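You operate a simulated robot arm through the tools that you are given. There is no shell and no other tool. Be economical: measure what you need, move in short steps, check, and stop when the job is done.

The job below is to be done with a simulated two-armed robot. You get a single attempt, and the scene is never put back.

## Task
Ready the sheeter: the dough table's large tray on the out table, guard shut, stop knob out, switch on.
Fine: the switch comes last; nothing is started.

Only the result counts: the job must be done as asked and must still hold three seconds after the hand-in. Knocking over, shifting, dropping, spilling or breaking anything else fails it.

## Robot
Two 7-joint arms with two-finger parallel grippers on one trunk, on a base that drives. Base frame: it is fixed to the floor where the robot stands at the start and does not move with it; the origin is under the middle of the robot, x ahead of it, y to its left, z up. Lengths are in mm, angles in rad, forces in N, time in s.
The left shoulder is at the start at [50, 165, 1105], the right one opposite. Places, roughly: dough block [-2500, 1500, 500]; large tray [-2750, 1250, 1000]; out table of the sheeter [-1400, 1400, 900]; roller guard [-1600, 1500, 1300]; sheeter [-1800, 1700, 1000]; sheeter main switch [-1200, 2100, 700]; sheeter stop knob [-1100, 1900, 800]; small tray [-1500, 1250, 750]. Payload 3.91 kg a hand.
The tool frame of a hand sits at the grasp point between the pads (the TCP): z along the fingers, y along the line on which they close. The tips reach 30 mm beyond it. Largest opening 110 mm; finger width 20, thickness 10; the body of the gripper, 48 by 112 mm, starts 55 mm behind the TCP.
Orientation is told as [roll, pitch, yaw] about the base's x, y, z axes, in that order, counted from this pose: with the fingers straight down and closing along the base's y, the tool's x points along the base's -x, its y along +y and its z along -z.

## Interface
- The arms move only by the tool jog_arm. It takes "left_increments", "right_increments" or both (then of equal length, played together; a hand with none holds still); each is a list that holds one entry, the list of rows, each a list of 7 numbers: the turn, a rotation vector about the tool's x, y, z in rad, then the shift along the tool's x, y, z in mm, then the opening, from 0 (shut) to 1 (fully open). In form: [[[wx, wy, wz, dx, dy, dz, fingers], ...]]. A call has 1 to 12 rows; each row shifts and turns the commanded pose from where the row before left it, along the tool's axes as they then stand. Rows are played at 5 a second. More than 50 mm and 0.15 rad between two rows, or a gripper value outside its range, and nothing of the call is played. A pose out of reach is approached as far as the arm can. The call stops where the force on the tool passes 70 N (or 10 N more than at its start, if that is more) or the arm is blocked; 0.2 s more then pass. Each finger travels about 45 mm/s and halts on what it meets, pressing with about 34 N; the grip force reading is that of the motor and also rises with nothing between the fingers. The clock runs only during rows and for 0.2 s after the last one: add rows that do not move to give the fingers time. It gives the time, the measured TCP pose, the force on the tool (base axes), the opening and the grip force at its end, in the units of the frame above (readings bear some noise), with the torque about the TCP (base axes, N m) and any sound that the robot's microphone picked up, and new pictures: "pictures" is both (left out), scene, wrist or none (wrist: the cameras of the hands that moved).
- Cameras (640 x 400 px; columns grow to the right, rows downward): "scene" is now at [124.7, 30.4, 1295.2]; the picture's right is [0.41, -0.91, 0.00], its down [-0.46, -0.21, -0.86] and it looks along [0.79, 0.35, -0.51] (base axes); focal length 214 px, centre (320, 200). "left" rides on the left gripper at [72, -17, -103] in its tool frame; the picture's right is [0.23, 0.97, 0.00], its down [-0.76, 0.18, -0.62] and it looks along [-0.61, 0.14, 0.78] (tool axes); focal length 222 px, centre (320, 200). "right" rides on the right gripper at [72, 17, -103] in its tool frame; the picture's right is [-0.23, 0.97, 0.00], its down [-0.76, -0.18, -0.62] and it looks along [-0.61, -0.14, 0.78] (tool axes); focal length 222 px, centre (320, 200). There is no depth. A picture from a camera that has moved, and an enlarged one, comes with that camera's place and axes in the base frame and with its lens. The place of the scene camera against the robot may be out by one fixed shift of up to 25 mm in any direction.
- move_column(by): slides the trunk up (or, below 0, down) by that many mm; the arms and the scene camera ride with it, the base frame stays. It gives what a move gives, with no picture.
- base_move(legs): drives the robot by 1 to 6 legs, each [ahead, left, turn to the left] in mm, mm and rad, along the robot's own axes; the way and the turn of a leg run together, so that a leg with both is an arc; at most 1500 mm and 3.142 rad a leg. The arms and the cameras ride along, it lands a little off, and it stops where it bumps. It gives what a move gives, and a new picture of the scene camera.
- turn_head(pan, tilt): turns the head with the scene camera to pan (to the left, within 1.396 rad either way) and tilt (down, from -0.506 to 1.204), counted from straight ahead of the robot. It gives what a move gives, and a new picture of the scene camera.
- zoom(camera, box): a new picture of the part [left, top, right, bottom] of that camera's present view, enlarged. It takes no simulated time.
- finish_job(): hands the job in; it is judged then, once.

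Go step by step. Nothing tells you exact positions but the pictures and the camera data: compare them with the known pose of the tool, close in by small moves and look again before you grip or let go. The budget is 120 turns and 260 pictures, counting those below and the enlarged ones. Unless the task says otherwise, let go and move clear before handing in, and close with one line.

The tools are called after "Emit:" as name(argument=value, ...) on one line, values as JSON. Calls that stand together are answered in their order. jog_arm: Moves the arms, as the interface text tells. Its arguments: {"type":"object","properties":{"left_increments":{"type":"array","items":{"type":"array","items":{"type":"array","items":{"type":"number"}}}},"right_increments":{"type":"array","items":{"type":"array","items":{"type":"array","items":{"type":"number"}}}},"pictures":{"type":"string","enum":["both","scene","wrist","none"]}},"required":[]} The other tools are called the same way: move_column (by) slides the trunk up or down; base_move (legs) drives the base; turn_head (pan, tilt) turns the head that bears the scene camera; zoom (camera, box) takes an enlarged picture of a part of a camera's view; finish_job () hands the job in.

At the start:

```text
clock: 0.0
left_position: [371.9, 325.1, 1207.7]
left_ee_rot: [-0.001, 0.001, 0.0]
left_ft_force: [0.3, -0.2, -0.7]
left_ft_torque: [0.01, -0.04, 0.02]
left_width: 109.7
left_grasp_force: 0.1
right_position: [352.6, -5.3, 1202.6]
right_ee_rot: [0.001, 0.0, -0.002]
right_ft_force: [0.4, -0.2, -0.7]
right_ft_torque: [-0.03, 0.01, 0.02]
right_width: 110.0
right_grasp_force: 0.1
trunk travel left (down, up): [-325.0, 178.0]
robot x, y, heading: [0.4, -0.1, 0.001]
head pan, tilt: [0.422, 0.532]
```

scene: 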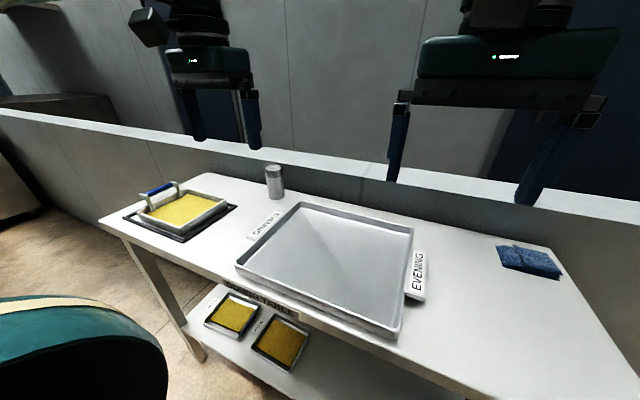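
right: 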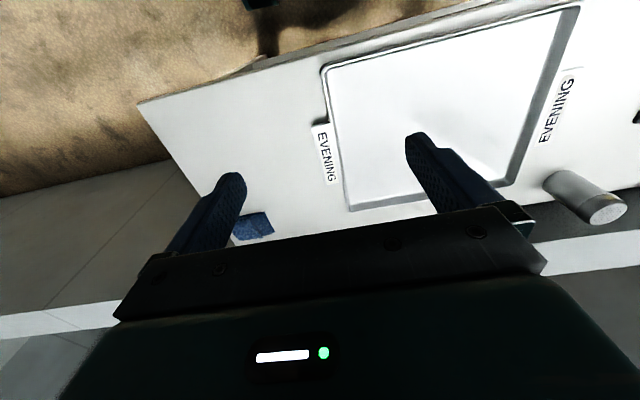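
left: 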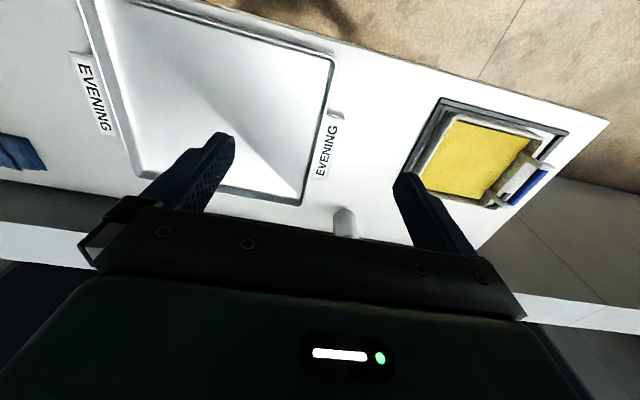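

In front of me is a table with a large tray marked "EVENING", but the listed large tray is behind me to the left. I'll read the table's label and look left.

Emit:
zoom(camera="scene", box=[180, 180, 440, 380])

Emit:
turn_head(pan=1.396, tilt=0.3)

```text
2.00 times, centred on (310, 280) of scene
camera zoom: at [124.7, 30.4, 1295.2], right [0.41, -0.91, 0.0], down [-0.46, -0.21, -0.86], along [0.79, 0.35, -0.51], focal length 429 px, centre (340, 40)
```

zoom: 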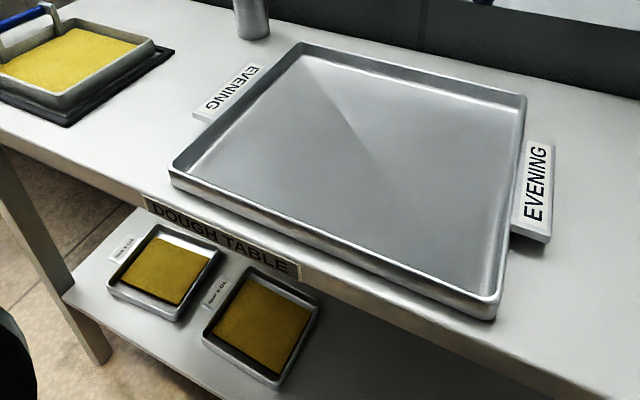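

```text
clock: 1.2
left_position: [373.9, 326.1, 1207.7]
left_ee_rot: [0.001, 0.0, 0.001]
left_ft_force: [-0.3, -0.1, 0.6]
left_ft_torque: [-0.01, -0.02, -0.01]
left_width: 110.3
left_grasp_force: 0.0
right_position: [351.8, -6.0, 1202.7]
right_ee_rot: [0.0, 0.001, 0.0]
right_ft_force: [-0.2, -0.1, -0.4]
right_ft_torque: [-0.05, 0.01, -0.01]
right_width: 109.9
right_grasp_force: 0.0
trunk travel left (down, up): [-325.0, 178.0]
robot x, y, heading: [-2.9, 1.4, 0.001]
head pan, tilt: [1.396, 0.3]
camera scene: at [58.7, 85.3, 1316.7], right [0.98, -0.17, 0.0], down [-0.05, -0.29, -0.96], along [0.17, 0.94, -0.3], focal length 214 px, centre (320, 200)
```

scene: 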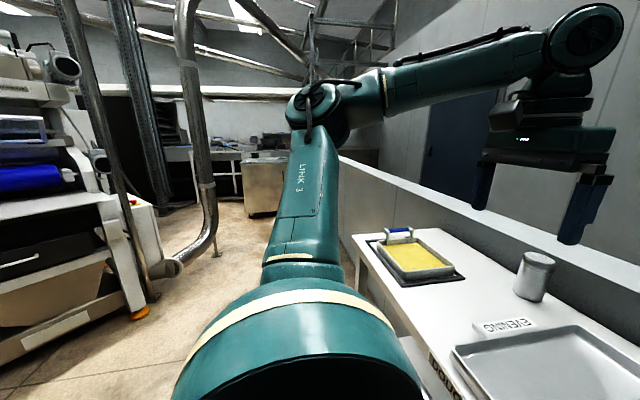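

The table in front of me is itself labelled "DOUGH TABLE". I need to see what stands at the listed places, so I'll turn on the spot and look.

Emit:
base_move(legs=[[0, 0, 1.2]])

Emit:
turn_head(pan=0.4, tilt=0.2)

```text
clock: 4.6
left_position: [-162.3, 467.8, 1207.5]
left_ee_rot: [0.0, 0.001, 1.19]
left_ft_force: [-1.5, 0.3, 0.3]
left_ft_torque: [-0.02, 0.0, 0.01]
left_width: 110.1
left_grasp_force: 0.1
right_position: [137.8, 323.8, 1203.9]
right_ee_rot: [-0.001, 0.0, 1.188]
right_ft_force: [-0.4, -0.2, 0.2]
right_ft_torque: [-0.01, -0.01, 0.01]
right_width: 109.9
right_grasp_force: 0.1
trunk travel left (down, up): [-325.0, 178.0]
robot x, y, heading: [-2.2, 2.2, 1.191]
head pan, tilt: [1.396, 0.3]
camera scene: at [-55.4, 69.9, 1316.7], right [0.53, 0.85, 0.0], down [0.25, -0.16, -0.96], along [-0.81, 0.5, -0.3], focal length 214 px, centre (320, 200)
```

scene: 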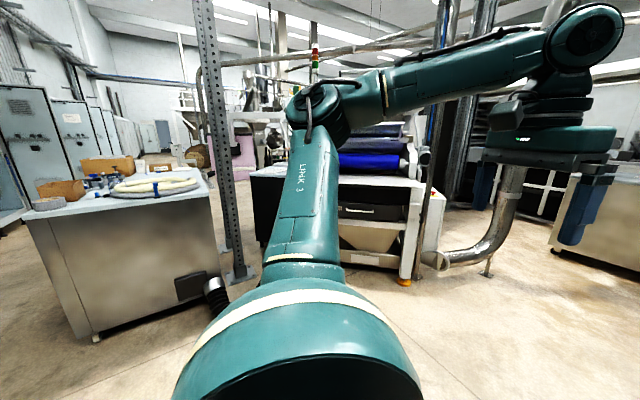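

```text
clock: 5.9
left_position: [-162.6, 466.8, 1208.5]
left_ee_rot: [0.001, -0.001, 1.188]
left_ft_force: [0.2, -0.6, -0.5]
left_ft_torque: [-0.03, 0.02, -0.01]
left_width: 109.9
left_grasp_force: 0.0
right_position: [138.0, 323.2, 1204.0]
right_ee_rot: [0.001, 0.001, 1.189]
right_ft_force: [-0.5, -0.3, 0.1]
right_ft_torque: [-0.01, 0.02, -0.04]
right_width: 109.7
right_grasp_force: 0.2
trunk travel left (down, up): [-325.0, 178.0]
robot x, y, heading: [1.0, 1.3, 1.183]
head pan, tilt: [0.4, 0.201]
camera scene: at [22.3, 113.8, 1325.9], right [1.0, 0.02, 0.0], down [0.0, -0.2, -0.98], along [-0.02, 0.98, -0.2], focal length 214 px, centre (320, 200)
```

scene: 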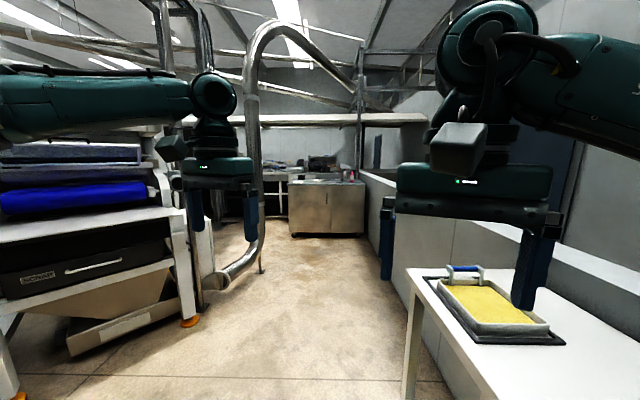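

The machine with the blue roller is toward (-1.5, 1.5) m and looks like the sheeter. I'll turn further to face it and look beyond it.

Emit:
base_move(legs=[[0, 0, 1.2]])

Emit:
turn_head(pan=0.0, tilt=0.2)

Emit:
turn_head(pan=0.5, tilt=0.2)

```text
clock: 9.3
left_position: [-495.2, 9.9, 1208.2]
left_ee_rot: [0.0, 0.0, 2.401]
left_ft_force: [0.2, 0.4, -0.3]
left_ft_torque: [0.01, -0.01, 0.0]
left_width: 110.1
left_grasp_force: 0.1
right_position: [-254.7, 242.6, 1203.0]
right_ee_rot: [-0.002, 0.001, 2.402]
right_ft_force: [-0.1, -0.4, 0.5]
right_ft_torque: [-0.02, -0.02, 0.04]
right_width: 109.9
right_grasp_force: 0.1
trunk travel left (down, up): [-325.0, 178.0]
robot x, y, heading: [-1.9, -0.4, 2.402]
head pan, tilt: [0.4, 0.201]
camera scene: at [-96.4, 44.1, 1326.0], right [0.33, 0.94, 0.0], down [0.19, -0.07, -0.98], along [-0.92, 0.33, -0.2], focal length 214 px, centre (320, 200)
```

scene: 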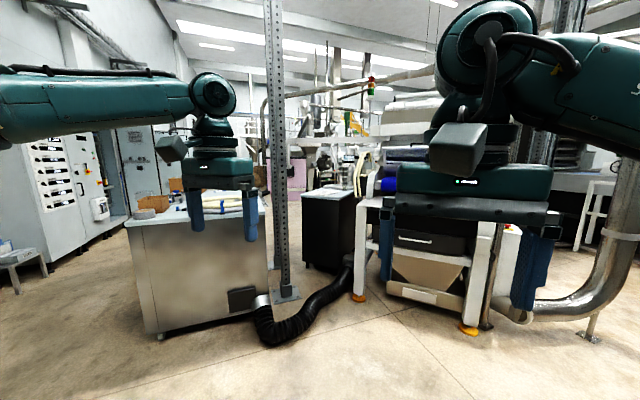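

```text
clock: 10.2
left_position: [-494.7, 10.6, 1208.6]
left_ee_rot: [0.0, -0.001, 2.4]
left_ft_force: [0.1, -0.4, 0.4]
left_ft_torque: [-0.01, 0.0, -0.02]
left_width: 110.0
left_grasp_force: 0.2
right_position: [-255.4, 243.4, 1202.5]
right_ee_rot: [0.0, -0.001, 2.402]
right_ft_force: [-0.2, 0.3, 0.0]
right_ft_torque: [0.02, -0.05, 0.0]
right_width: 110.0
right_grasp_force: 0.1
trunk travel left (down, up): [-325.0, 178.0]
robot x, y, heading: [1.3, -0.4, 2.403]
head pan, tilt: [0.0, 0.201]
camera scene: at [-77.5, 75.9, 1326.0], right [0.67, 0.74, 0.0], down [0.15, -0.13, -0.98], along [-0.72, 0.66, -0.2], focal length 214 px, centre (320, 200)
```

scene: 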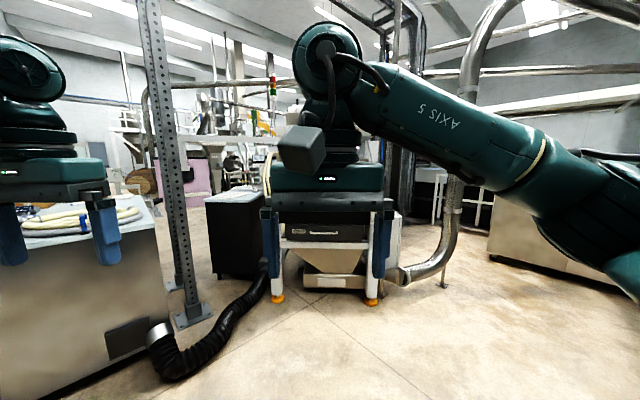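

```text
clock: 11.1
left_position: [-496.3, 10.2, 1209.1]
left_ee_rot: [0.001, 0.0, 2.402]
left_ft_force: [-0.1, 0.7, -0.2]
left_ft_torque: [0.0, 0.01, -0.02]
left_width: 109.9
left_grasp_force: 0.0
right_position: [-256.2, 242.9, 1202.6]
right_ee_rot: [-0.001, -0.001, 2.4]
right_ft_force: [-0.4, 0.4, 0.6]
right_ft_torque: [0.02, 0.04, -0.03]
right_width: 110.2
right_grasp_force: 0.1
trunk travel left (down, up): [-325.0, 178.0]
robot x, y, heading: [2.3, 1.5, 2.4]
head pan, tilt: [0.499, 0.201]
camera scene: at [-99.0, 35.4, 1326.0], right [0.24, 0.97, 0.0], down [0.19, -0.05, -0.98], along [-0.95, 0.23, -0.2], focal length 214 px, centre (320, 200)
```

scene: 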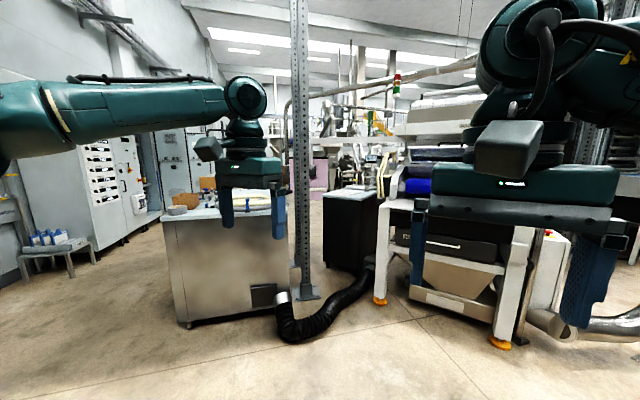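

I need to know what is at (-2750, 1250). That falls behind the pillar and black cabinet, so I'll enlarge there.

Emit:
zoom(camera="scene", box=[290, 130, 450, 230])

Emit:
zoom(camera="scene", box=[370, 150, 570, 350])

```text
4.00 times, centred on (370, 180) of scene
camera zoom: at [-99.0, 35.4, 1326.0], right [0.24, 0.97, 0.0], down [0.19, -0.05, -0.98], along [-0.95, 0.23, -0.2], focal length 858 px, centre (120, 280)
```

zoom: 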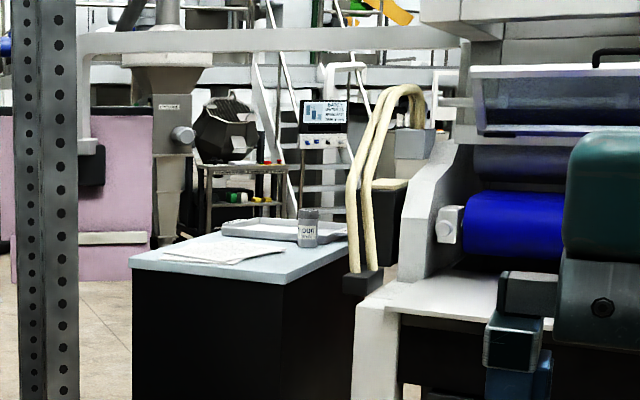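

```text
2.00 times, centred on (470, 250) of scene
camera zoom: at [-99.0, 35.4, 1326.0], right [0.24, 0.97, 0.0], down [0.19, -0.05, -0.98], along [-0.95, 0.23, -0.2], focal length 429 px, centre (20, 100)
```

zoom: 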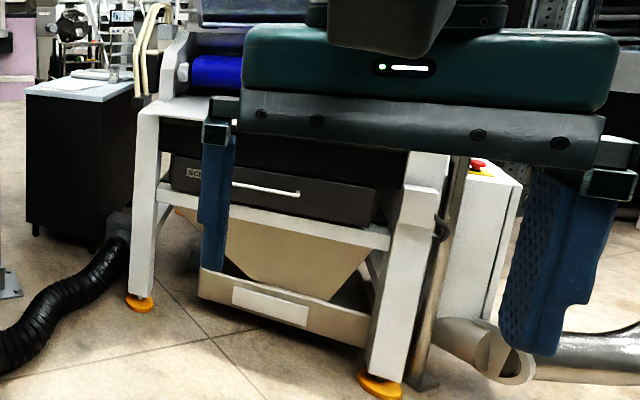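

A second tray sits on a black cabinet behind the sheeter, with a tin and papers, and a hose lies across the floor near it. I'll drive closer to the sheeter to read the labels and inspect.

Emit:
base_move(legs=[[700, 0, 0]])

Emit:
turn_head(pan=0.3, tilt=0.35)

Emit:
turn_head(pan=-0.35, tilt=0.35)

```text
clock: 14.9
left_position: [-1012.4, 486.9, 1208.4]
left_ee_rot: [-0.001, 0.0, 2.397]
left_ft_force: [-0.6, 0.1, -0.8]
left_ft_torque: [0.01, 0.01, -0.02]
left_width: 109.8
left_grasp_force: 0.1
right_position: [-771.8, 718.3, 1202.7]
right_ee_rot: [0.0, 0.001, 2.399]
right_ft_force: [0.1, -0.4, 0.2]
right_ft_torque: [0.02, -0.02, 0.01]
right_width: 110.1
right_grasp_force: 0.0
trunk travel left (down, up): [-325.0, 178.0]
robot x, y, heading: [-518.2, 474.2, 2.399]
head pan, tilt: [0.499, 0.201]
camera scene: at [-616.7, 509.7, 1325.9], right [0.24, 0.97, 0.0], down [0.19, -0.05, -0.98], along [-0.95, 0.24, -0.2], focal length 214 px, centre (320, 200)
```

scene: 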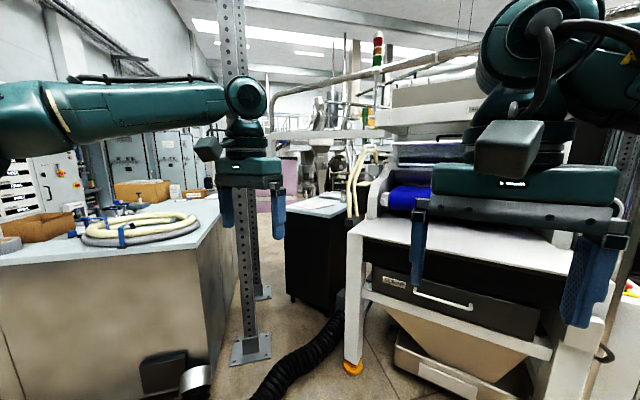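

```text
clock: 15.7
left_position: [-1012.2, 486.1, 1208.2]
left_ee_rot: [0.0, 0.0, 2.397]
left_ft_force: [0.0, -0.2, 0.3]
left_ft_torque: [-0.01, 0.0, -0.03]
left_width: 109.6
left_grasp_force: 0.1
right_position: [-773.3, 717.3, 1202.8]
right_ee_rot: [0.001, 0.001, 2.399]
right_ft_force: [-0.4, -0.4, -0.1]
right_ft_torque: [-0.02, 0.0, -0.02]
right_width: 109.7
right_grasp_force: 0.0
trunk travel left (down, up): [-325.0, 178.0]
robot x, y, heading: [-515.6, 476.1, 2.399]
head pan, tilt: [0.3, 0.351]
camera scene: at [-610.2, 526.8, 1312.0], right [0.43, 0.9, 0.0], down [0.31, -0.15, -0.94], along [-0.85, 0.4, -0.34], focal length 214 px, centre (320, 200)
```

scene: 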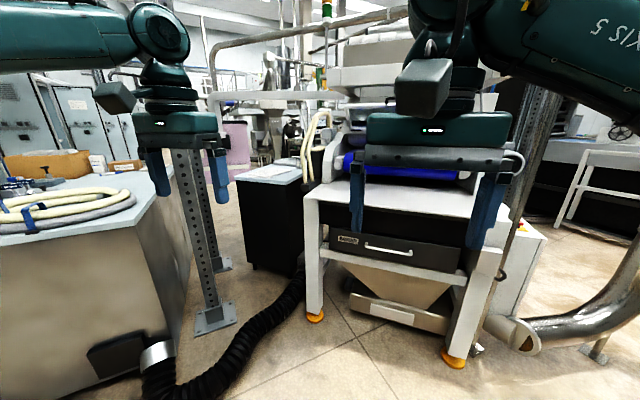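

```text
clock: 16.7
left_position: [-1012.1, 486.3, 1207.1]
left_ee_rot: [-0.001, -0.001, 2.399]
left_ft_force: [-0.1, 0.0, -0.4]
left_ft_torque: [0.02, 0.0, -0.02]
left_width: 110.3
left_grasp_force: 0.1
right_position: [-773.3, 717.6, 1203.7]
right_ee_rot: [-0.001, 0.0, 2.399]
right_ft_force: [-0.1, 0.5, -0.7]
right_ft_torque: [-0.01, 0.02, -0.01]
right_width: 109.9
right_grasp_force: 0.0
trunk travel left (down, up): [-325.0, 178.0]
robot x, y, heading: [-513.8, 475.6, 2.401]
head pan, tilt: [-0.351, 0.351]
camera scene: at [-568.8, 569.6, 1311.9], right [0.89, 0.46, 0.0], down [0.16, -0.31, -0.94], along [-0.43, 0.83, -0.34], focal length 214 px, centre (320, 200)
```

scene: 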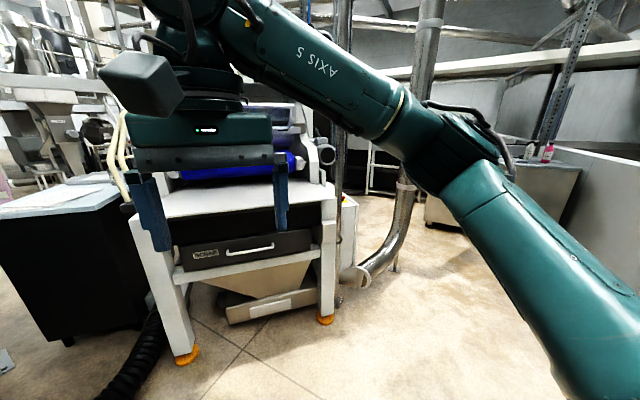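

The sheeter has a "SCRAP" drawer, a front white table (the out table) and a blue roller, with a white box carrying the red knob on its right. I'll enlarge these.

Emit:
zoom(camera="scene", box=[160, 80, 360, 205])

Emit:
zoom(camera="scene", box=[300, 170, 400, 300])

Emit:
zoom(camera="scene", box=[0, 160, 140, 260])

```text
3.20 times, centred on (260, 142) of scene
camera zoom: at [-568.8, 569.6, 1311.9], right [0.89, 0.46, 0.0], down [0.16, -0.31, -0.94], along [-0.43, 0.83, -0.34], focal length 686 px, centre (512, 384)
```

zoom: 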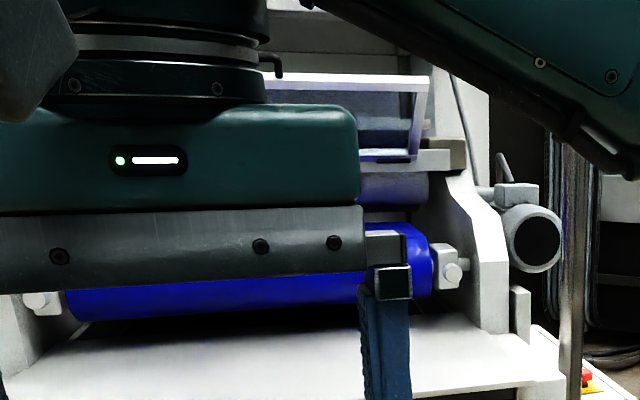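

```text
3.08 times, centred on (350, 235) of scene
camera zoom: at [-568.8, 569.6, 1311.9], right [0.89, 0.46, 0.0], down [0.16, -0.31, -0.94], along [-0.43, 0.83, -0.34], focal length 660 px, centre (228, 92)
```

zoom: 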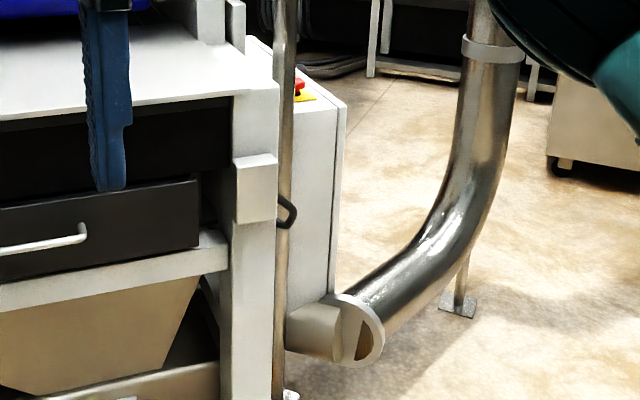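

```text
4.00 times, centred on (70, 210) of scene
camera zoom: at [-568.8, 569.6, 1311.9], right [0.89, 0.46, 0.0], down [0.16, -0.31, -0.94], along [-0.43, 0.83, -0.34], focal length 858 px, centre (1320, 160)
```

zoom: 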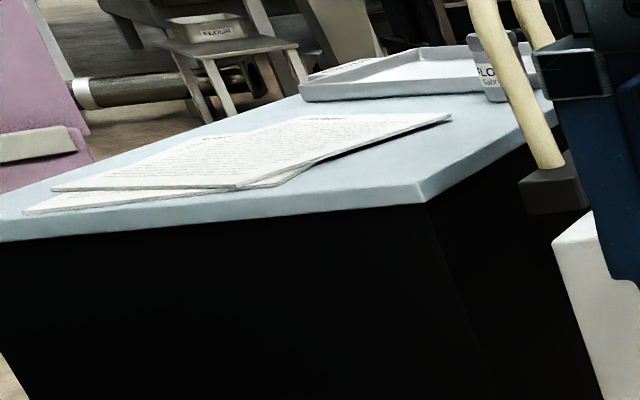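

A second tray lies on the black cabinet by a FLOUR tin, with a sign strip next to it. I'll raise the trunk and zoom hard on it to read the sign.

Emit:
move_column(by=170)

Emit:
turn_head(pan=0.25, tilt=0.25)

Emit:
zoom(camera="scene", box=[200, 180, 328, 260])

```text
clock: 18.6
left_position: [-1012.4, 486.3, 1378.4]
left_ee_rot: [0.001, 0.0, 2.401]
left_ft_force: [0.1, 0.2, 0.0]
left_ft_torque: [-0.01, 0.02, 0.02]
left_width: 110.0
left_grasp_force: 0.1
right_position: [-771.9, 716.5, 1373.2]
right_ee_rot: [-0.001, 0.001, 2.398]
right_ft_force: [-0.2, -0.3, 0.0]
right_ft_torque: [0.04, 0.0, 0.0]
right_width: 110.1
right_grasp_force: 0.2
trunk travel left (down, up): [-495.0, 8.0]
robot x, y, heading: [-515.1, 474.8, 2.396]
head pan, tilt: [-0.351, 0.351]
```

```text
clock: 19.6
left_position: [-1012.1, 486.4, 1377.7]
left_ee_rot: [0.0, 0.001, 2.399]
left_ft_force: [-0.1, 0.3, 0.2]
left_ft_torque: [0.0, 0.01, -0.01]
left_width: 110.4
left_grasp_force: 0.2
right_position: [-772.3, 717.3, 1372.9]
right_ee_rot: [0.001, -0.001, 2.398]
right_ft_force: [0.7, -0.2, 0.9]
right_ft_torque: [0.0, 0.01, 0.01]
right_width: 110.1
right_grasp_force: 0.1
trunk travel left (down, up): [-495.0, 8.0]
robot x, y, heading: [-513.3, 472.5, 2.398]
head pan, tilt: [0.25, 0.25]
camera scene: at [-608.2, 531.3, 1491.4], right [0.47, 0.88, 0.0], down [0.22, -0.12, -0.97], along [-0.85, 0.46, -0.25], focal length 214 px, centre (320, 200)
```

scene: 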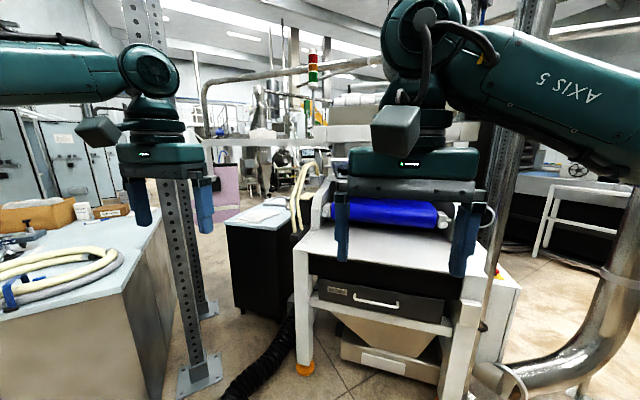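

```text
5.00 times, centred on (264, 220) of scene
camera zoom: at [-608.2, 531.3, 1491.4], right [0.47, 0.88, 0.0], down [0.22, -0.12, -0.97], along [-0.85, 0.46, -0.25], focal length 1072 px, centre (600, 100)
```

zoom: 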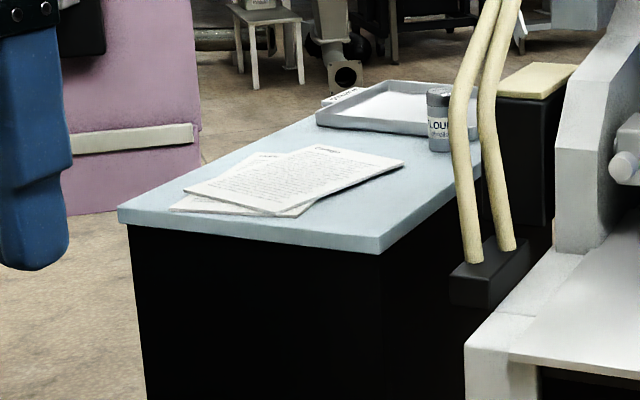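

I'll zoom further on the sign strip and the paper headings.

Emit:
zoom(camera="scene", box=[258, 192, 298, 217])

Emit:
zoom(camera="scene", box=[230, 205, 286, 240])

```text
16.00 times, centred on (278, 204) of scene
camera zoom: at [-608.2, 531.3, 1491.4], right [0.47, 0.88, 0.0], down [0.22, -0.12, -0.97], along [-0.85, 0.46, -0.25], focal length 3432 px, centre (992, 128)
```

zoom: 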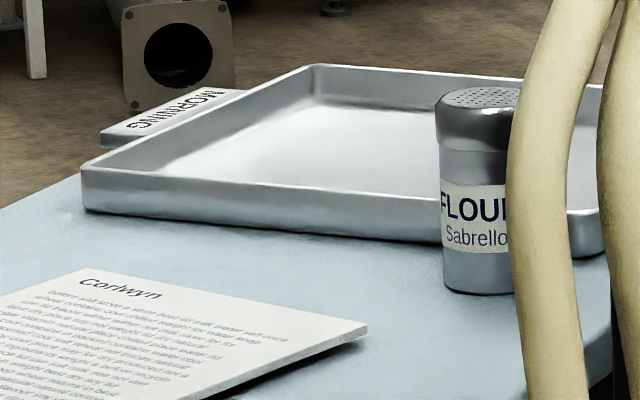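

```text
11.43 times, centred on (258, 222) of scene
camera zoom: at [-608.2, 531.3, 1491.4], right [0.47, 0.88, 0.0], down [0.22, -0.12, -0.97], along [-0.85, 0.46, -0.25], focal length 2451 px, centre (1029, -57)
```

zoom: 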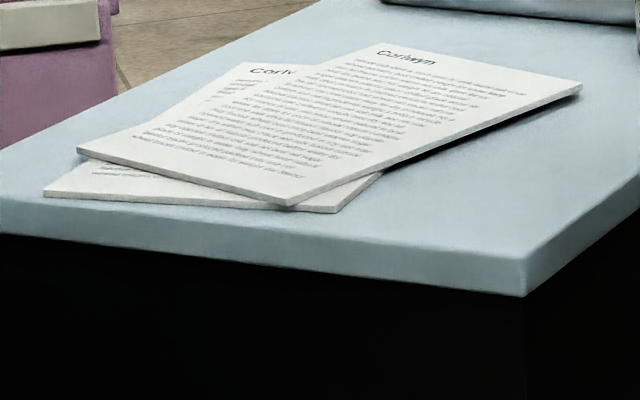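

The black cabinet's tray is the MORNING one, and the EVENING tray sits on the table labelled DOUGH TABLE. I'll move right to view the sheeter's control side and check whether the black cabinet carries any label.

Emit:
base_move(legs=[[400, -800, 0]])

Emit:
turn_head(pan=0.0, tilt=0.45)

```text
clock: 24.3
left_position: [-769.6, 1336.8, 1377.8]
left_ee_rot: [0.0, 0.001, 2.414]
left_ft_force: [0.2, 0.0, 0.3]
left_ft_torque: [-0.03, -0.03, 0.01]
left_width: 110.0
left_grasp_force: 0.0
right_position: [-531.8, 1571.6, 1374.6]
right_ee_rot: [0.0, 0.001, 2.414]
right_ft_force: [0.0, 0.2, 0.7]
right_ft_torque: [0.0, 0.01, -0.03]
right_width: 109.7
right_grasp_force: 0.0
trunk travel left (down, up): [-495.0, 8.0]
robot x, y, heading: [-273.1, 1328.5, 2.416]
head pan, tilt: [0.25, 0.25]
camera scene: at [-366.2, 1387.5, 1491.4], right [0.46, 0.89, 0.0], down [0.22, -0.11, -0.97], along [-0.86, 0.45, -0.25], focal length 214 px, centre (320, 200)
```

scene: 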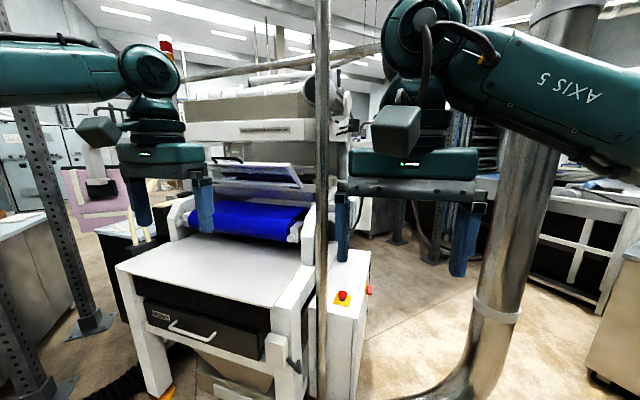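

```text
clock: 25.1
left_position: [-769.6, 1336.4, 1377.9]
left_ee_rot: [0.0, -0.002, 2.412]
left_ft_force: [0.0, 0.8, 0.1]
left_ft_torque: [0.03, 0.0, -0.03]
left_width: 110.0
left_grasp_force: 0.0
right_position: [-533.1, 1570.9, 1372.0]
right_ee_rot: [0.001, 0.001, 2.415]
right_ft_force: [0.0, 0.1, 0.3]
right_ft_torque: [-0.02, 0.03, -0.01]
right_width: 110.2
right_grasp_force: 0.1
trunk travel left (down, up): [-495.0, 8.0]
robot x, y, heading: [-276.2, 1331.6, 2.417]
head pan, tilt: [0.0, 0.45]
camera scene: at [-352.0, 1405.3, 1472.8], right [0.66, 0.75, 0.0], down [0.32, -0.29, -0.9], along [-0.67, 0.6, -0.43], focal length 214 px, centre (320, 200)
```

scene: 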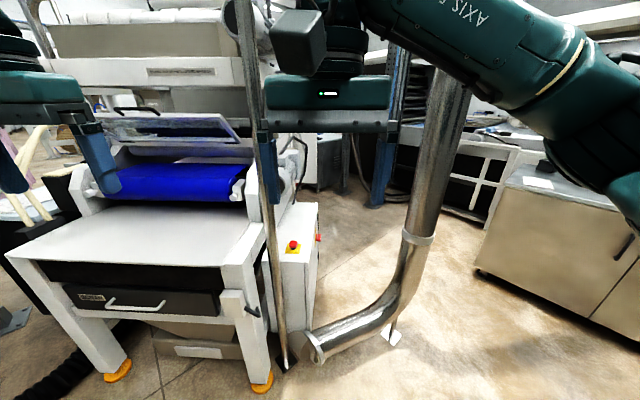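

Now the sheeter is clear: empty out table, raised guard with a black handle, red knob on yellow and a red switch on the box's side. I'll enlarge these parts.

Emit:
zoom(camera="scene", box=[70, 90, 262, 210])

Emit:
zoom(camera="scene", box=[262, 210, 342, 260])

Emit:
zoom(camera="scene", box=[0, 180, 320, 380])

```text
3.33 times, centred on (166, 150) of scene
camera zoom: at [-352.0, 1405.3, 1472.8], right [0.66, 0.75, 0.0], down [0.32, -0.29, -0.9], along [-0.67, 0.6, -0.43], focal length 715 px, centre (833, 367)
```

zoom: 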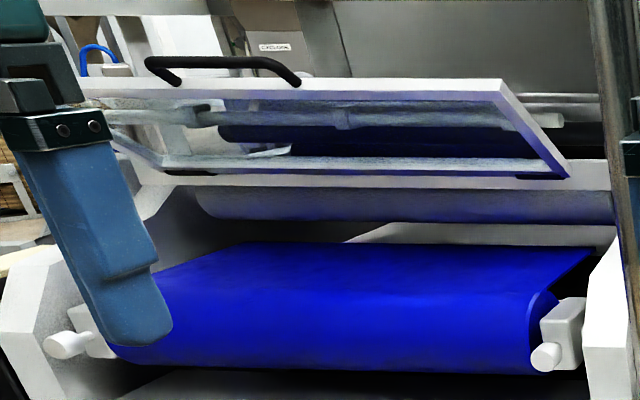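

```text
8.00 times, centred on (302, 235) of scene
camera zoom: at [-352.0, 1405.3, 1472.8], right [0.66, 0.75, 0.0], down [0.32, -0.29, -0.9], along [-0.67, 0.6, -0.43], focal length 1716 px, centre (464, -80)
```

zoom: 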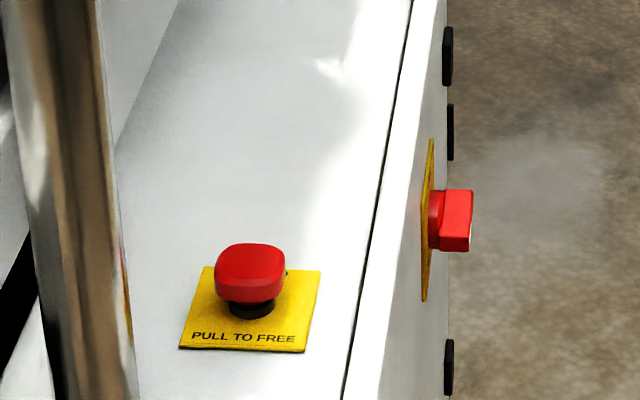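

```text
2.00 times, centred on (160, 280) of scene
camera zoom: at [-352.0, 1405.3, 1472.8], right [0.66, 0.75, 0.0], down [0.32, -0.29, -0.9], along [-0.67, 0.6, -0.43], focal length 429 px, centre (640, 40)
```

zoom: 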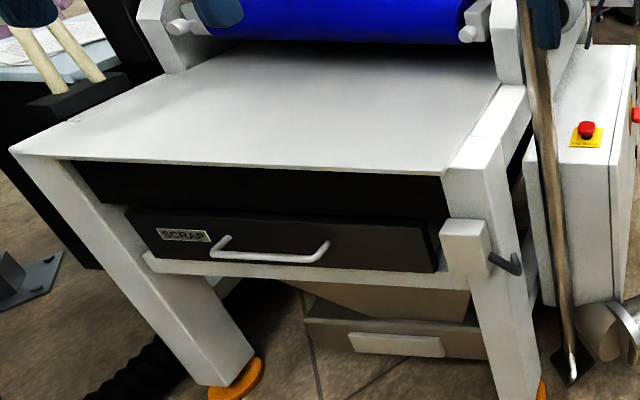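

The guard is open (flap up and toward me), the knob says PULL TO FREE, and a red switch is on the right face of the box. I'll look right to see if I can get around the pipe.

Emit:
turn_head(pan=-0.7, tilt=0.4)

Emit:
turn_head(pan=-1.35, tilt=0.5)

```text
clock: 26.2
left_position: [-768.5, 1335.4, 1378.5]
left_ee_rot: [0.001, 0.0, 2.414]
left_ft_force: [0.0, -0.3, 1.0]
left_ft_torque: [0.01, 0.01, 0.04]
left_width: 110.0
left_grasp_force: 0.1
right_position: [-531.6, 1570.4, 1373.1]
right_ee_rot: [0.001, 0.0, 2.415]
right_ft_force: [-0.1, -0.2, -0.1]
right_ft_torque: [0.0, 0.0, 0.03]
right_width: 110.2
right_grasp_force: 0.0
trunk travel left (down, up): [-495.0, 8.0]
robot x, y, heading: [-273.1, 1331.1, 2.413]
head pan, tilt: [-0.7, 0.4]
camera scene: at [-296.7, 1436.0, 1477.4], right [0.99, 0.14, 0.0], down [0.06, -0.39, -0.92], along [-0.13, 0.91, -0.39], focal length 214 px, centre (320, 200)
```

scene: 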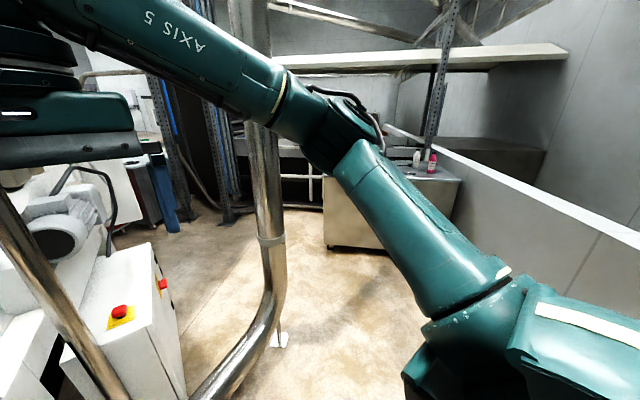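

```text
clock: 27.2
left_position: [-769.9, 1336.8, 1378.8]
left_ee_rot: [0.001, -0.001, 2.415]
left_ft_force: [-0.2, -1.0, -0.6]
left_ft_torque: [0.05, 0.0, -0.03]
left_width: 110.4
left_grasp_force: 0.1
right_position: [-533.1, 1571.0, 1372.9]
right_ee_rot: [0.001, 0.0, 2.414]
right_ft_force: [0.2, -0.1, 0.6]
right_ft_torque: [0.01, 0.01, 0.0]
right_width: 109.9
right_grasp_force: 0.1
trunk travel left (down, up): [-495.0, 8.0]
robot x, y, heading: [-272.2, 1331.5, 2.413]
head pan, tilt: [-1.349, 0.499]
camera scene: at [-239.3, 1424.0, 1468.3], right [0.87, -0.48, 0.0], down [-0.23, -0.42, -0.88], along [0.43, 0.77, -0.48], focal length 214 px, centre (320, 200)
```

scene: 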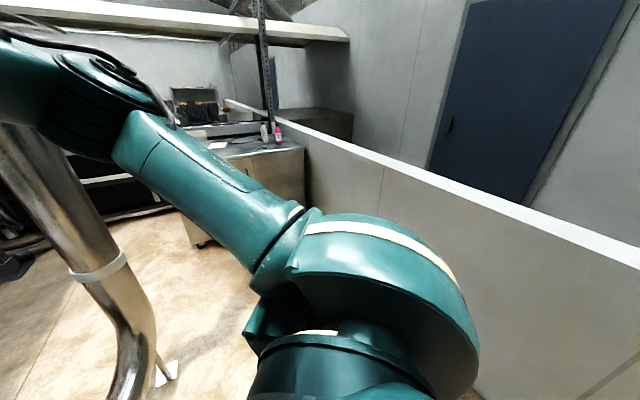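

There's about a metre between the vertical pipe and the back cabinet, so I can go round to the switch side. I'll turn to face +y, drive 1500 mm, then turn left.

Emit:
base_move(legs=[[0, 0, -0.842], [1450, 0, 0], [0, 0, 1.57]])

Emit:
turn_head(pan=0.0, tilt=0.3)

```text
clock: 34.3
left_position: [-550.6, 2619.6, 1440.5]
left_ee_rot: [0.066, -0.152, 1.585]
left_ft_force: [0.0, 0.0, 0.6]
left_ft_torque: [0.01, 0.03, 0.01]
left_width: 109.9
left_grasp_force: 0.0
right_position: [-225.3, 2628.2, 1385.3]
right_ee_rot: [0.033, -0.037, 1.599]
right_ft_force: [0.2, -0.6, 0.2]
right_ft_torque: [0.05, -0.04, 0.0]
right_width: 109.8
right_grasp_force: 0.0
trunk travel left (down, up): [-495.0, 8.0]
robot x, y, heading: [-258.8, 2315.2, 1.604]
head pan, tilt: [-1.349, 0.499]
stopped in leg 2: the robot was blocked; the commanded pose is now the measured one
camera scene: at [-119.5, 2317.2, 1465.9], right [0.25, -0.97, -0.05], down [-0.49, -0.09, -0.87], along [0.83, 0.24, -0.5], focal length 214 px, centre (320, 200)
```

scene: 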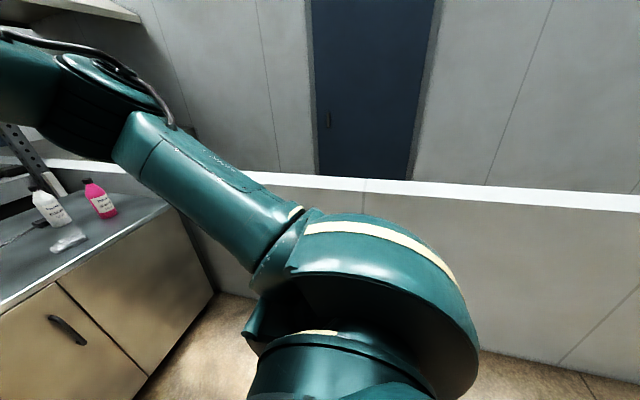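

```text
clock: 35.8
left_position: [-551.0, 2619.8, 1440.5]
left_ee_rot: [0.068, -0.154, 1.587]
left_ft_force: [0.7, -0.4, -0.9]
left_ft_torque: [0.01, -0.01, -0.01]
left_width: 110.0
left_grasp_force: 0.1
right_position: [-226.1, 2627.3, 1385.2]
right_ee_rot: [0.036, -0.043, 1.596]
right_ft_force: [-0.8, -0.2, -0.3]
right_ft_torque: [-0.02, -0.04, -0.02]
right_width: 109.9
right_grasp_force: 0.0
trunk travel left (down, up): [-495.0, 8.0]
robot x, y, heading: [-265.3, 2318.9, 1.599]
head pan, tilt: [0.0, 0.3]
camera scene: at [-209.3, 2385.4, 1489.8], right [1.0, 0.03, -0.04], down [-0.03, -0.26, -0.97], along [-0.04, 0.97, -0.25], focal length 214 px, centre (320, 200)
```

scene: 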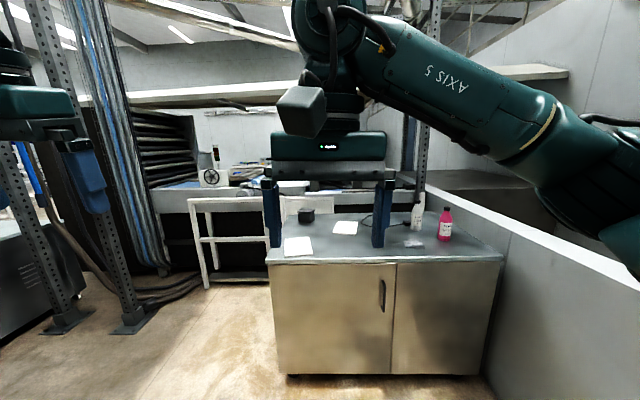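

The robot was blocked — likely the left arm's elbow against the vertical pipe — and it's slightly tilted. I'll back off.

Emit:
base_move(legs=[[-150, 0, 0], [-100, -250, 0]])

Emit:
turn_head(pan=1.2, tilt=0.3)

```text
clock: 36.5
left_position: [-553.9, 2622.5, 1447.9]
left_ee_rot: [0.085, -0.176, 1.584]
left_ft_force: [0.6, 0.5, 0.3]
left_ft_torque: [-0.03, -0.01, 0.01]
left_width: 110.1
left_grasp_force: 0.0
right_position: [-233.9, 2637.8, 1383.1]
right_ee_rot: [0.025, -0.027, 1.608]
right_ft_force: [0.7, -1.0, -0.5]
right_ft_torque: [0.05, -0.02, 0.02]
right_width: 110.0
right_grasp_force: 0.0
trunk travel left (down, up): [-495.0, 8.0]
robot x, y, heading: [-258.4, 2312.1, 1.612]
head pan, tilt: [0.0, 0.3]
stopped in leg 1: the robot was blocked; the commanded pose is now the measured one
camera scene: at [-216.9, 2397.2, 1490.1], right [1.0, 0.04, -0.03], down [-0.01, -0.27, -0.96], along [-0.05, 0.96, -0.27], focal length 214 px, centre (320, 200)
```

scene: 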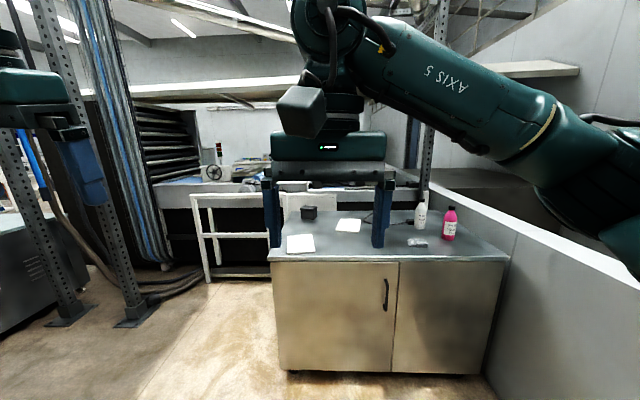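

```text
clock: 37.9
left_position: [-554.6, 2622.3, 1447.0]
left_ee_rot: [0.087, -0.178, 1.585]
left_ft_force: [-0.5, -0.8, -0.3]
left_ft_torque: [-0.01, 0.0, 0.02]
left_width: 110.1
left_grasp_force: 0.0
right_position: [-233.5, 2636.7, 1383.2]
right_ee_rot: [0.031, -0.029, 1.604]
right_ft_force: [-0.3, -1.0, 0.2]
right_ft_torque: [0.02, 0.01, 0.01]
right_width: 109.7
right_grasp_force: 0.1
trunk travel left (down, up): [-495.0, 8.0]
robot x, y, heading: [-260.1, 2316.6, 1.609]
head pan, tilt: [1.201, 0.3]
camera scene: at [-301.4, 2333.1, 1489.9], right [0.33, 0.94, 0.02], down [0.25, -0.07, -0.97], along [-0.91, 0.32, -0.26], focal length 214 px, centre (320, 200)
```

scene: 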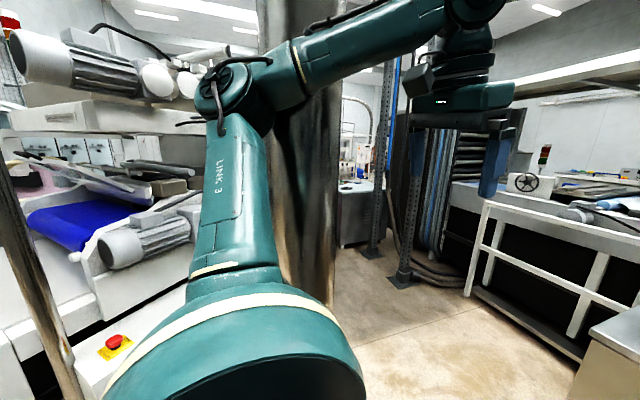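

The left elbow is leaning on the vertical pipe. I'll slide straight right, away from it.

Emit:
base_move(legs=[[0, -200, 0]])

```text
clock: 39.5
left_position: [-391.0, 2668.7, 1421.5]
left_ee_rot: [0.044, -0.126, 1.589]
left_ft_force: [0.1, 0.3, -0.1]
left_ft_torque: [-0.01, 0.03, 0.01]
left_width: 110.4
left_grasp_force: 0.0
right_position: [-65.5, 2678.4, 1372.8]
right_ee_rot: [0.0, 0.002, 1.6]
right_ft_force: [0.2, 0.6, 0.0]
right_ft_torque: [-0.05, 0.0, 0.01]
right_width: 109.9
right_grasp_force: 0.0
trunk travel left (down, up): [-495.0, 8.0]
robot x, y, heading: [-66.8, 2323.4, 1.606]
head pan, tilt: [1.201, 0.3]
camera scene: at [-138.7, 2377.6, 1486.6], right [0.33, 0.94, 0.0], down [0.28, -0.1, -0.96], along [-0.9, 0.31, -0.3], focal length 214 px, centre (320, 200)
```

scene: 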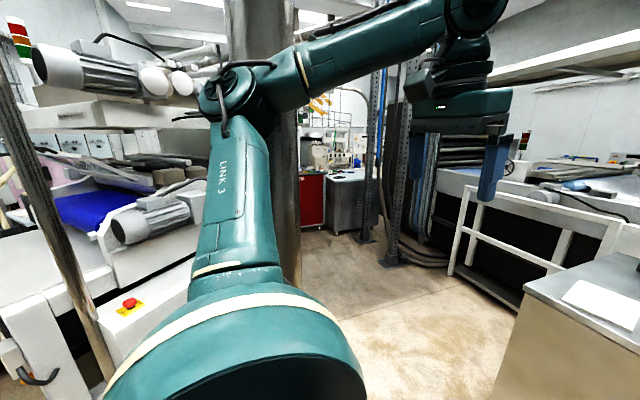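

Free and level again. I'll drive on with more clearance, then turn left to face the back of the sheeter.

Emit:
base_move(legs=[[560, 0, 0], [0, 0, 1.4]])

Emit:
turn_head(pan=0.0, tilt=0.3)

Emit:
turn_head(pan=0.5, tilt=0.3)

```text
clock: 46.1
left_position: [-476.9, 2611.0, 1422.8]
left_ee_rot: [0.043, -0.128, 2.998]
left_ft_force: [-0.6, 1.2, 0.3]
left_ft_torque: [0.01, -0.02, 0.01]
left_width: 109.9
left_grasp_force: 0.1
right_position: [-431.7, 2933.5, 1373.5]
right_ee_rot: [0.0, 0.004, 3.008]
right_ft_force: [-0.5, 1.0, 0.4]
right_ft_torque: [-0.02, 0.03, 0.01]
right_width: 110.1
right_grasp_force: 0.1
trunk travel left (down, up): [-495.0, 8.0]
robot x, y, heading: [-85.7, 2880.2, 3.011]
head pan, tilt: [1.201, 0.3]
camera scene: at [-142.8, 2795.8, 1486.7], right [-0.88, 0.48, 0.0], down [0.14, 0.26, -0.96], along [-0.46, -0.84, -0.3], focal length 214 px, centre (320, 200)
```

scene: 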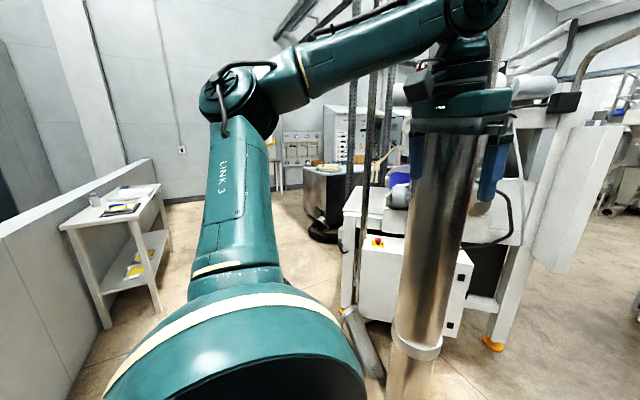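

```text
clock: 47.5
left_position: [-474.9, 2611.8, 1422.1]
left_ee_rot: [0.046, -0.131, 2.998]
left_ft_force: [0.4, 1.0, -0.5]
left_ft_torque: [0.01, 0.02, 0.01]
left_width: 110.0
left_grasp_force: 0.0
right_position: [-433.1, 2934.2, 1373.0]
right_ee_rot: [0.003, 0.0, 3.008]
right_ft_force: [-0.1, -0.4, -0.3]
right_ft_torque: [-0.02, 0.02, -0.01]
right_width: 110.2
right_grasp_force: 0.1
trunk travel left (down, up): [-495.0, 8.0]
robot x, y, heading: [-86.0, 2880.2, 3.019]
head pan, tilt: [0.0, 0.3]
camera scene: at [-190.9, 2889.8, 1486.7], right [0.13, 0.99, 0.0], down [0.29, -0.04, -0.96], along [-0.95, 0.12, -0.3], focal length 214 px, centre (320, 200)
```

scene: 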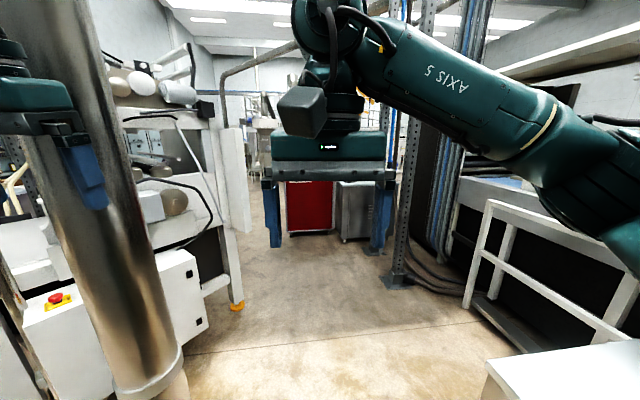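

```text
clock: 48.4
left_position: [-475.0, 2611.4, 1421.2]
left_ee_rot: [0.045, -0.129, 2.997]
left_ft_force: [1.2, 0.3, -0.8]
left_ft_torque: [0.04, 0.01, 0.03]
left_width: 109.8
left_grasp_force: 0.1
right_position: [-432.2, 2934.8, 1373.5]
right_ee_rot: [0.0, 0.001, 3.009]
right_ft_force: [0.4, -0.6, 0.8]
right_ft_torque: [0.0, 0.0, 0.01]
right_width: 109.7
right_grasp_force: 0.0
trunk travel left (down, up): [-495.0, 8.0]
robot x, y, heading: [-83.9, 2879.1, 3.017]
head pan, tilt: [0.499, 0.3]
camera scene: at [-185.3, 2844.1, 1486.7], right [-0.36, 0.93, 0.0], down [0.28, 0.11, -0.96], along [-0.89, -0.35, -0.3], focal length 214 px, centre (320, 200)
```

scene: 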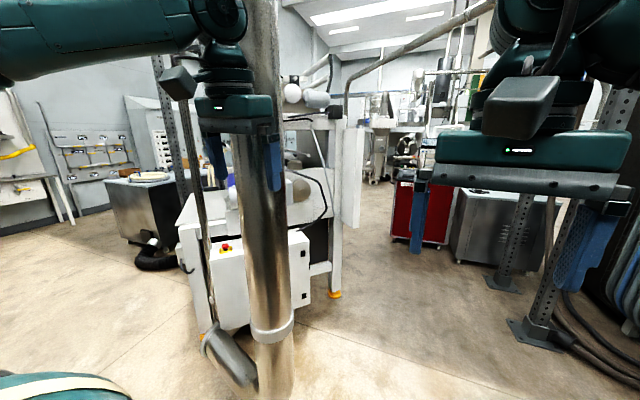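

The space behind the sheeter is open. I'll go ahead along it, keeping clear of the pipe, and look at the switch face and the black cabinet.

Emit:
base_move(legs=[[0, -130, 0], [1100, 0, 0]])

Emit:
turn_head(pan=1.2, tilt=0.4)

```text
clock: 54.9
left_position: [-1535.1, 2893.3, 1421.8]
left_ee_rot: [0.045, -0.128, 2.979]
left_ft_force: [0.3, 0.4, 0.3]
left_ft_torque: [0.01, -0.01, 0.03]
left_width: 110.0
left_grasp_force: 0.0
right_position: [-1485.2, 3213.8, 1373.5]
right_ee_rot: [0.001, 0.002, 2.993]
right_ft_force: [-0.7, 1.1, -0.5]
right_ft_torque: [0.01, -0.02, -0.01]
right_width: 110.2
right_grasp_force: 0.1
trunk travel left (down, up): [-495.0, 8.0]
robot x, y, heading: [-1135.8, 3152.7, 2.994]
head pan, tilt: [0.499, 0.3]
camera scene: at [-1240.4, 3119.6, 1486.7], right [-0.35, 0.94, 0.0], down [0.28, 0.1, -0.96], along [-0.9, -0.33, -0.3], focal length 214 px, centre (320, 200)
```

scene: 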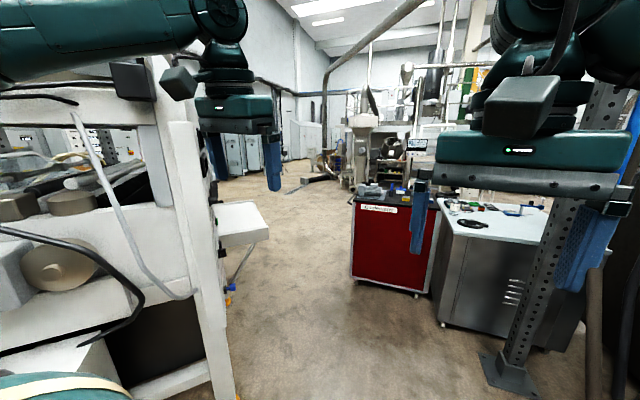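

```text
clock: 55.9
left_position: [-1534.8, 2892.2, 1421.8]
left_ee_rot: [0.045, -0.129, 2.978]
left_ft_force: [0.5, -0.7, -0.2]
left_ft_torque: [-0.03, 0.0, 0.02]
left_width: 110.0
left_grasp_force: 0.1
right_position: [-1486.2, 3213.5, 1373.4]
right_ee_rot: [0.001, 0.002, 2.99]
right_ft_force: [-0.4, 0.8, -0.2]
right_ft_torque: [-0.05, -0.02, 0.04]
right_width: 110.0
right_grasp_force: 0.0
trunk travel left (down, up): [-495.0, 8.0]
robot x, y, heading: [-1135.1, 3154.3, 2.996]
head pan, tilt: [1.201, 0.4]
camera scene: at [-1198.4, 3071.3, 1477.4], right [-0.87, 0.49, 0.0], down [0.19, 0.34, -0.92], along [-0.46, -0.8, -0.39], focal length 214 px, centre (320, 200)
```

scene: 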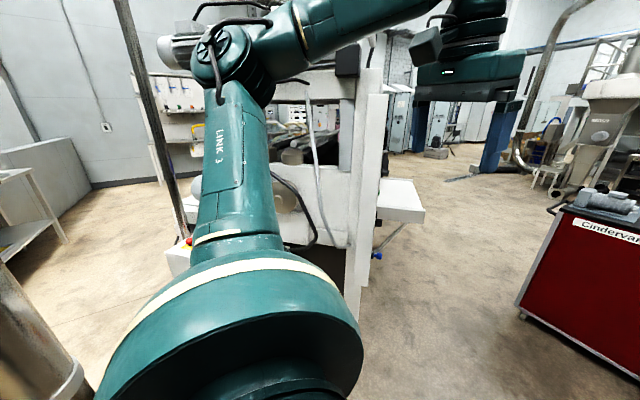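

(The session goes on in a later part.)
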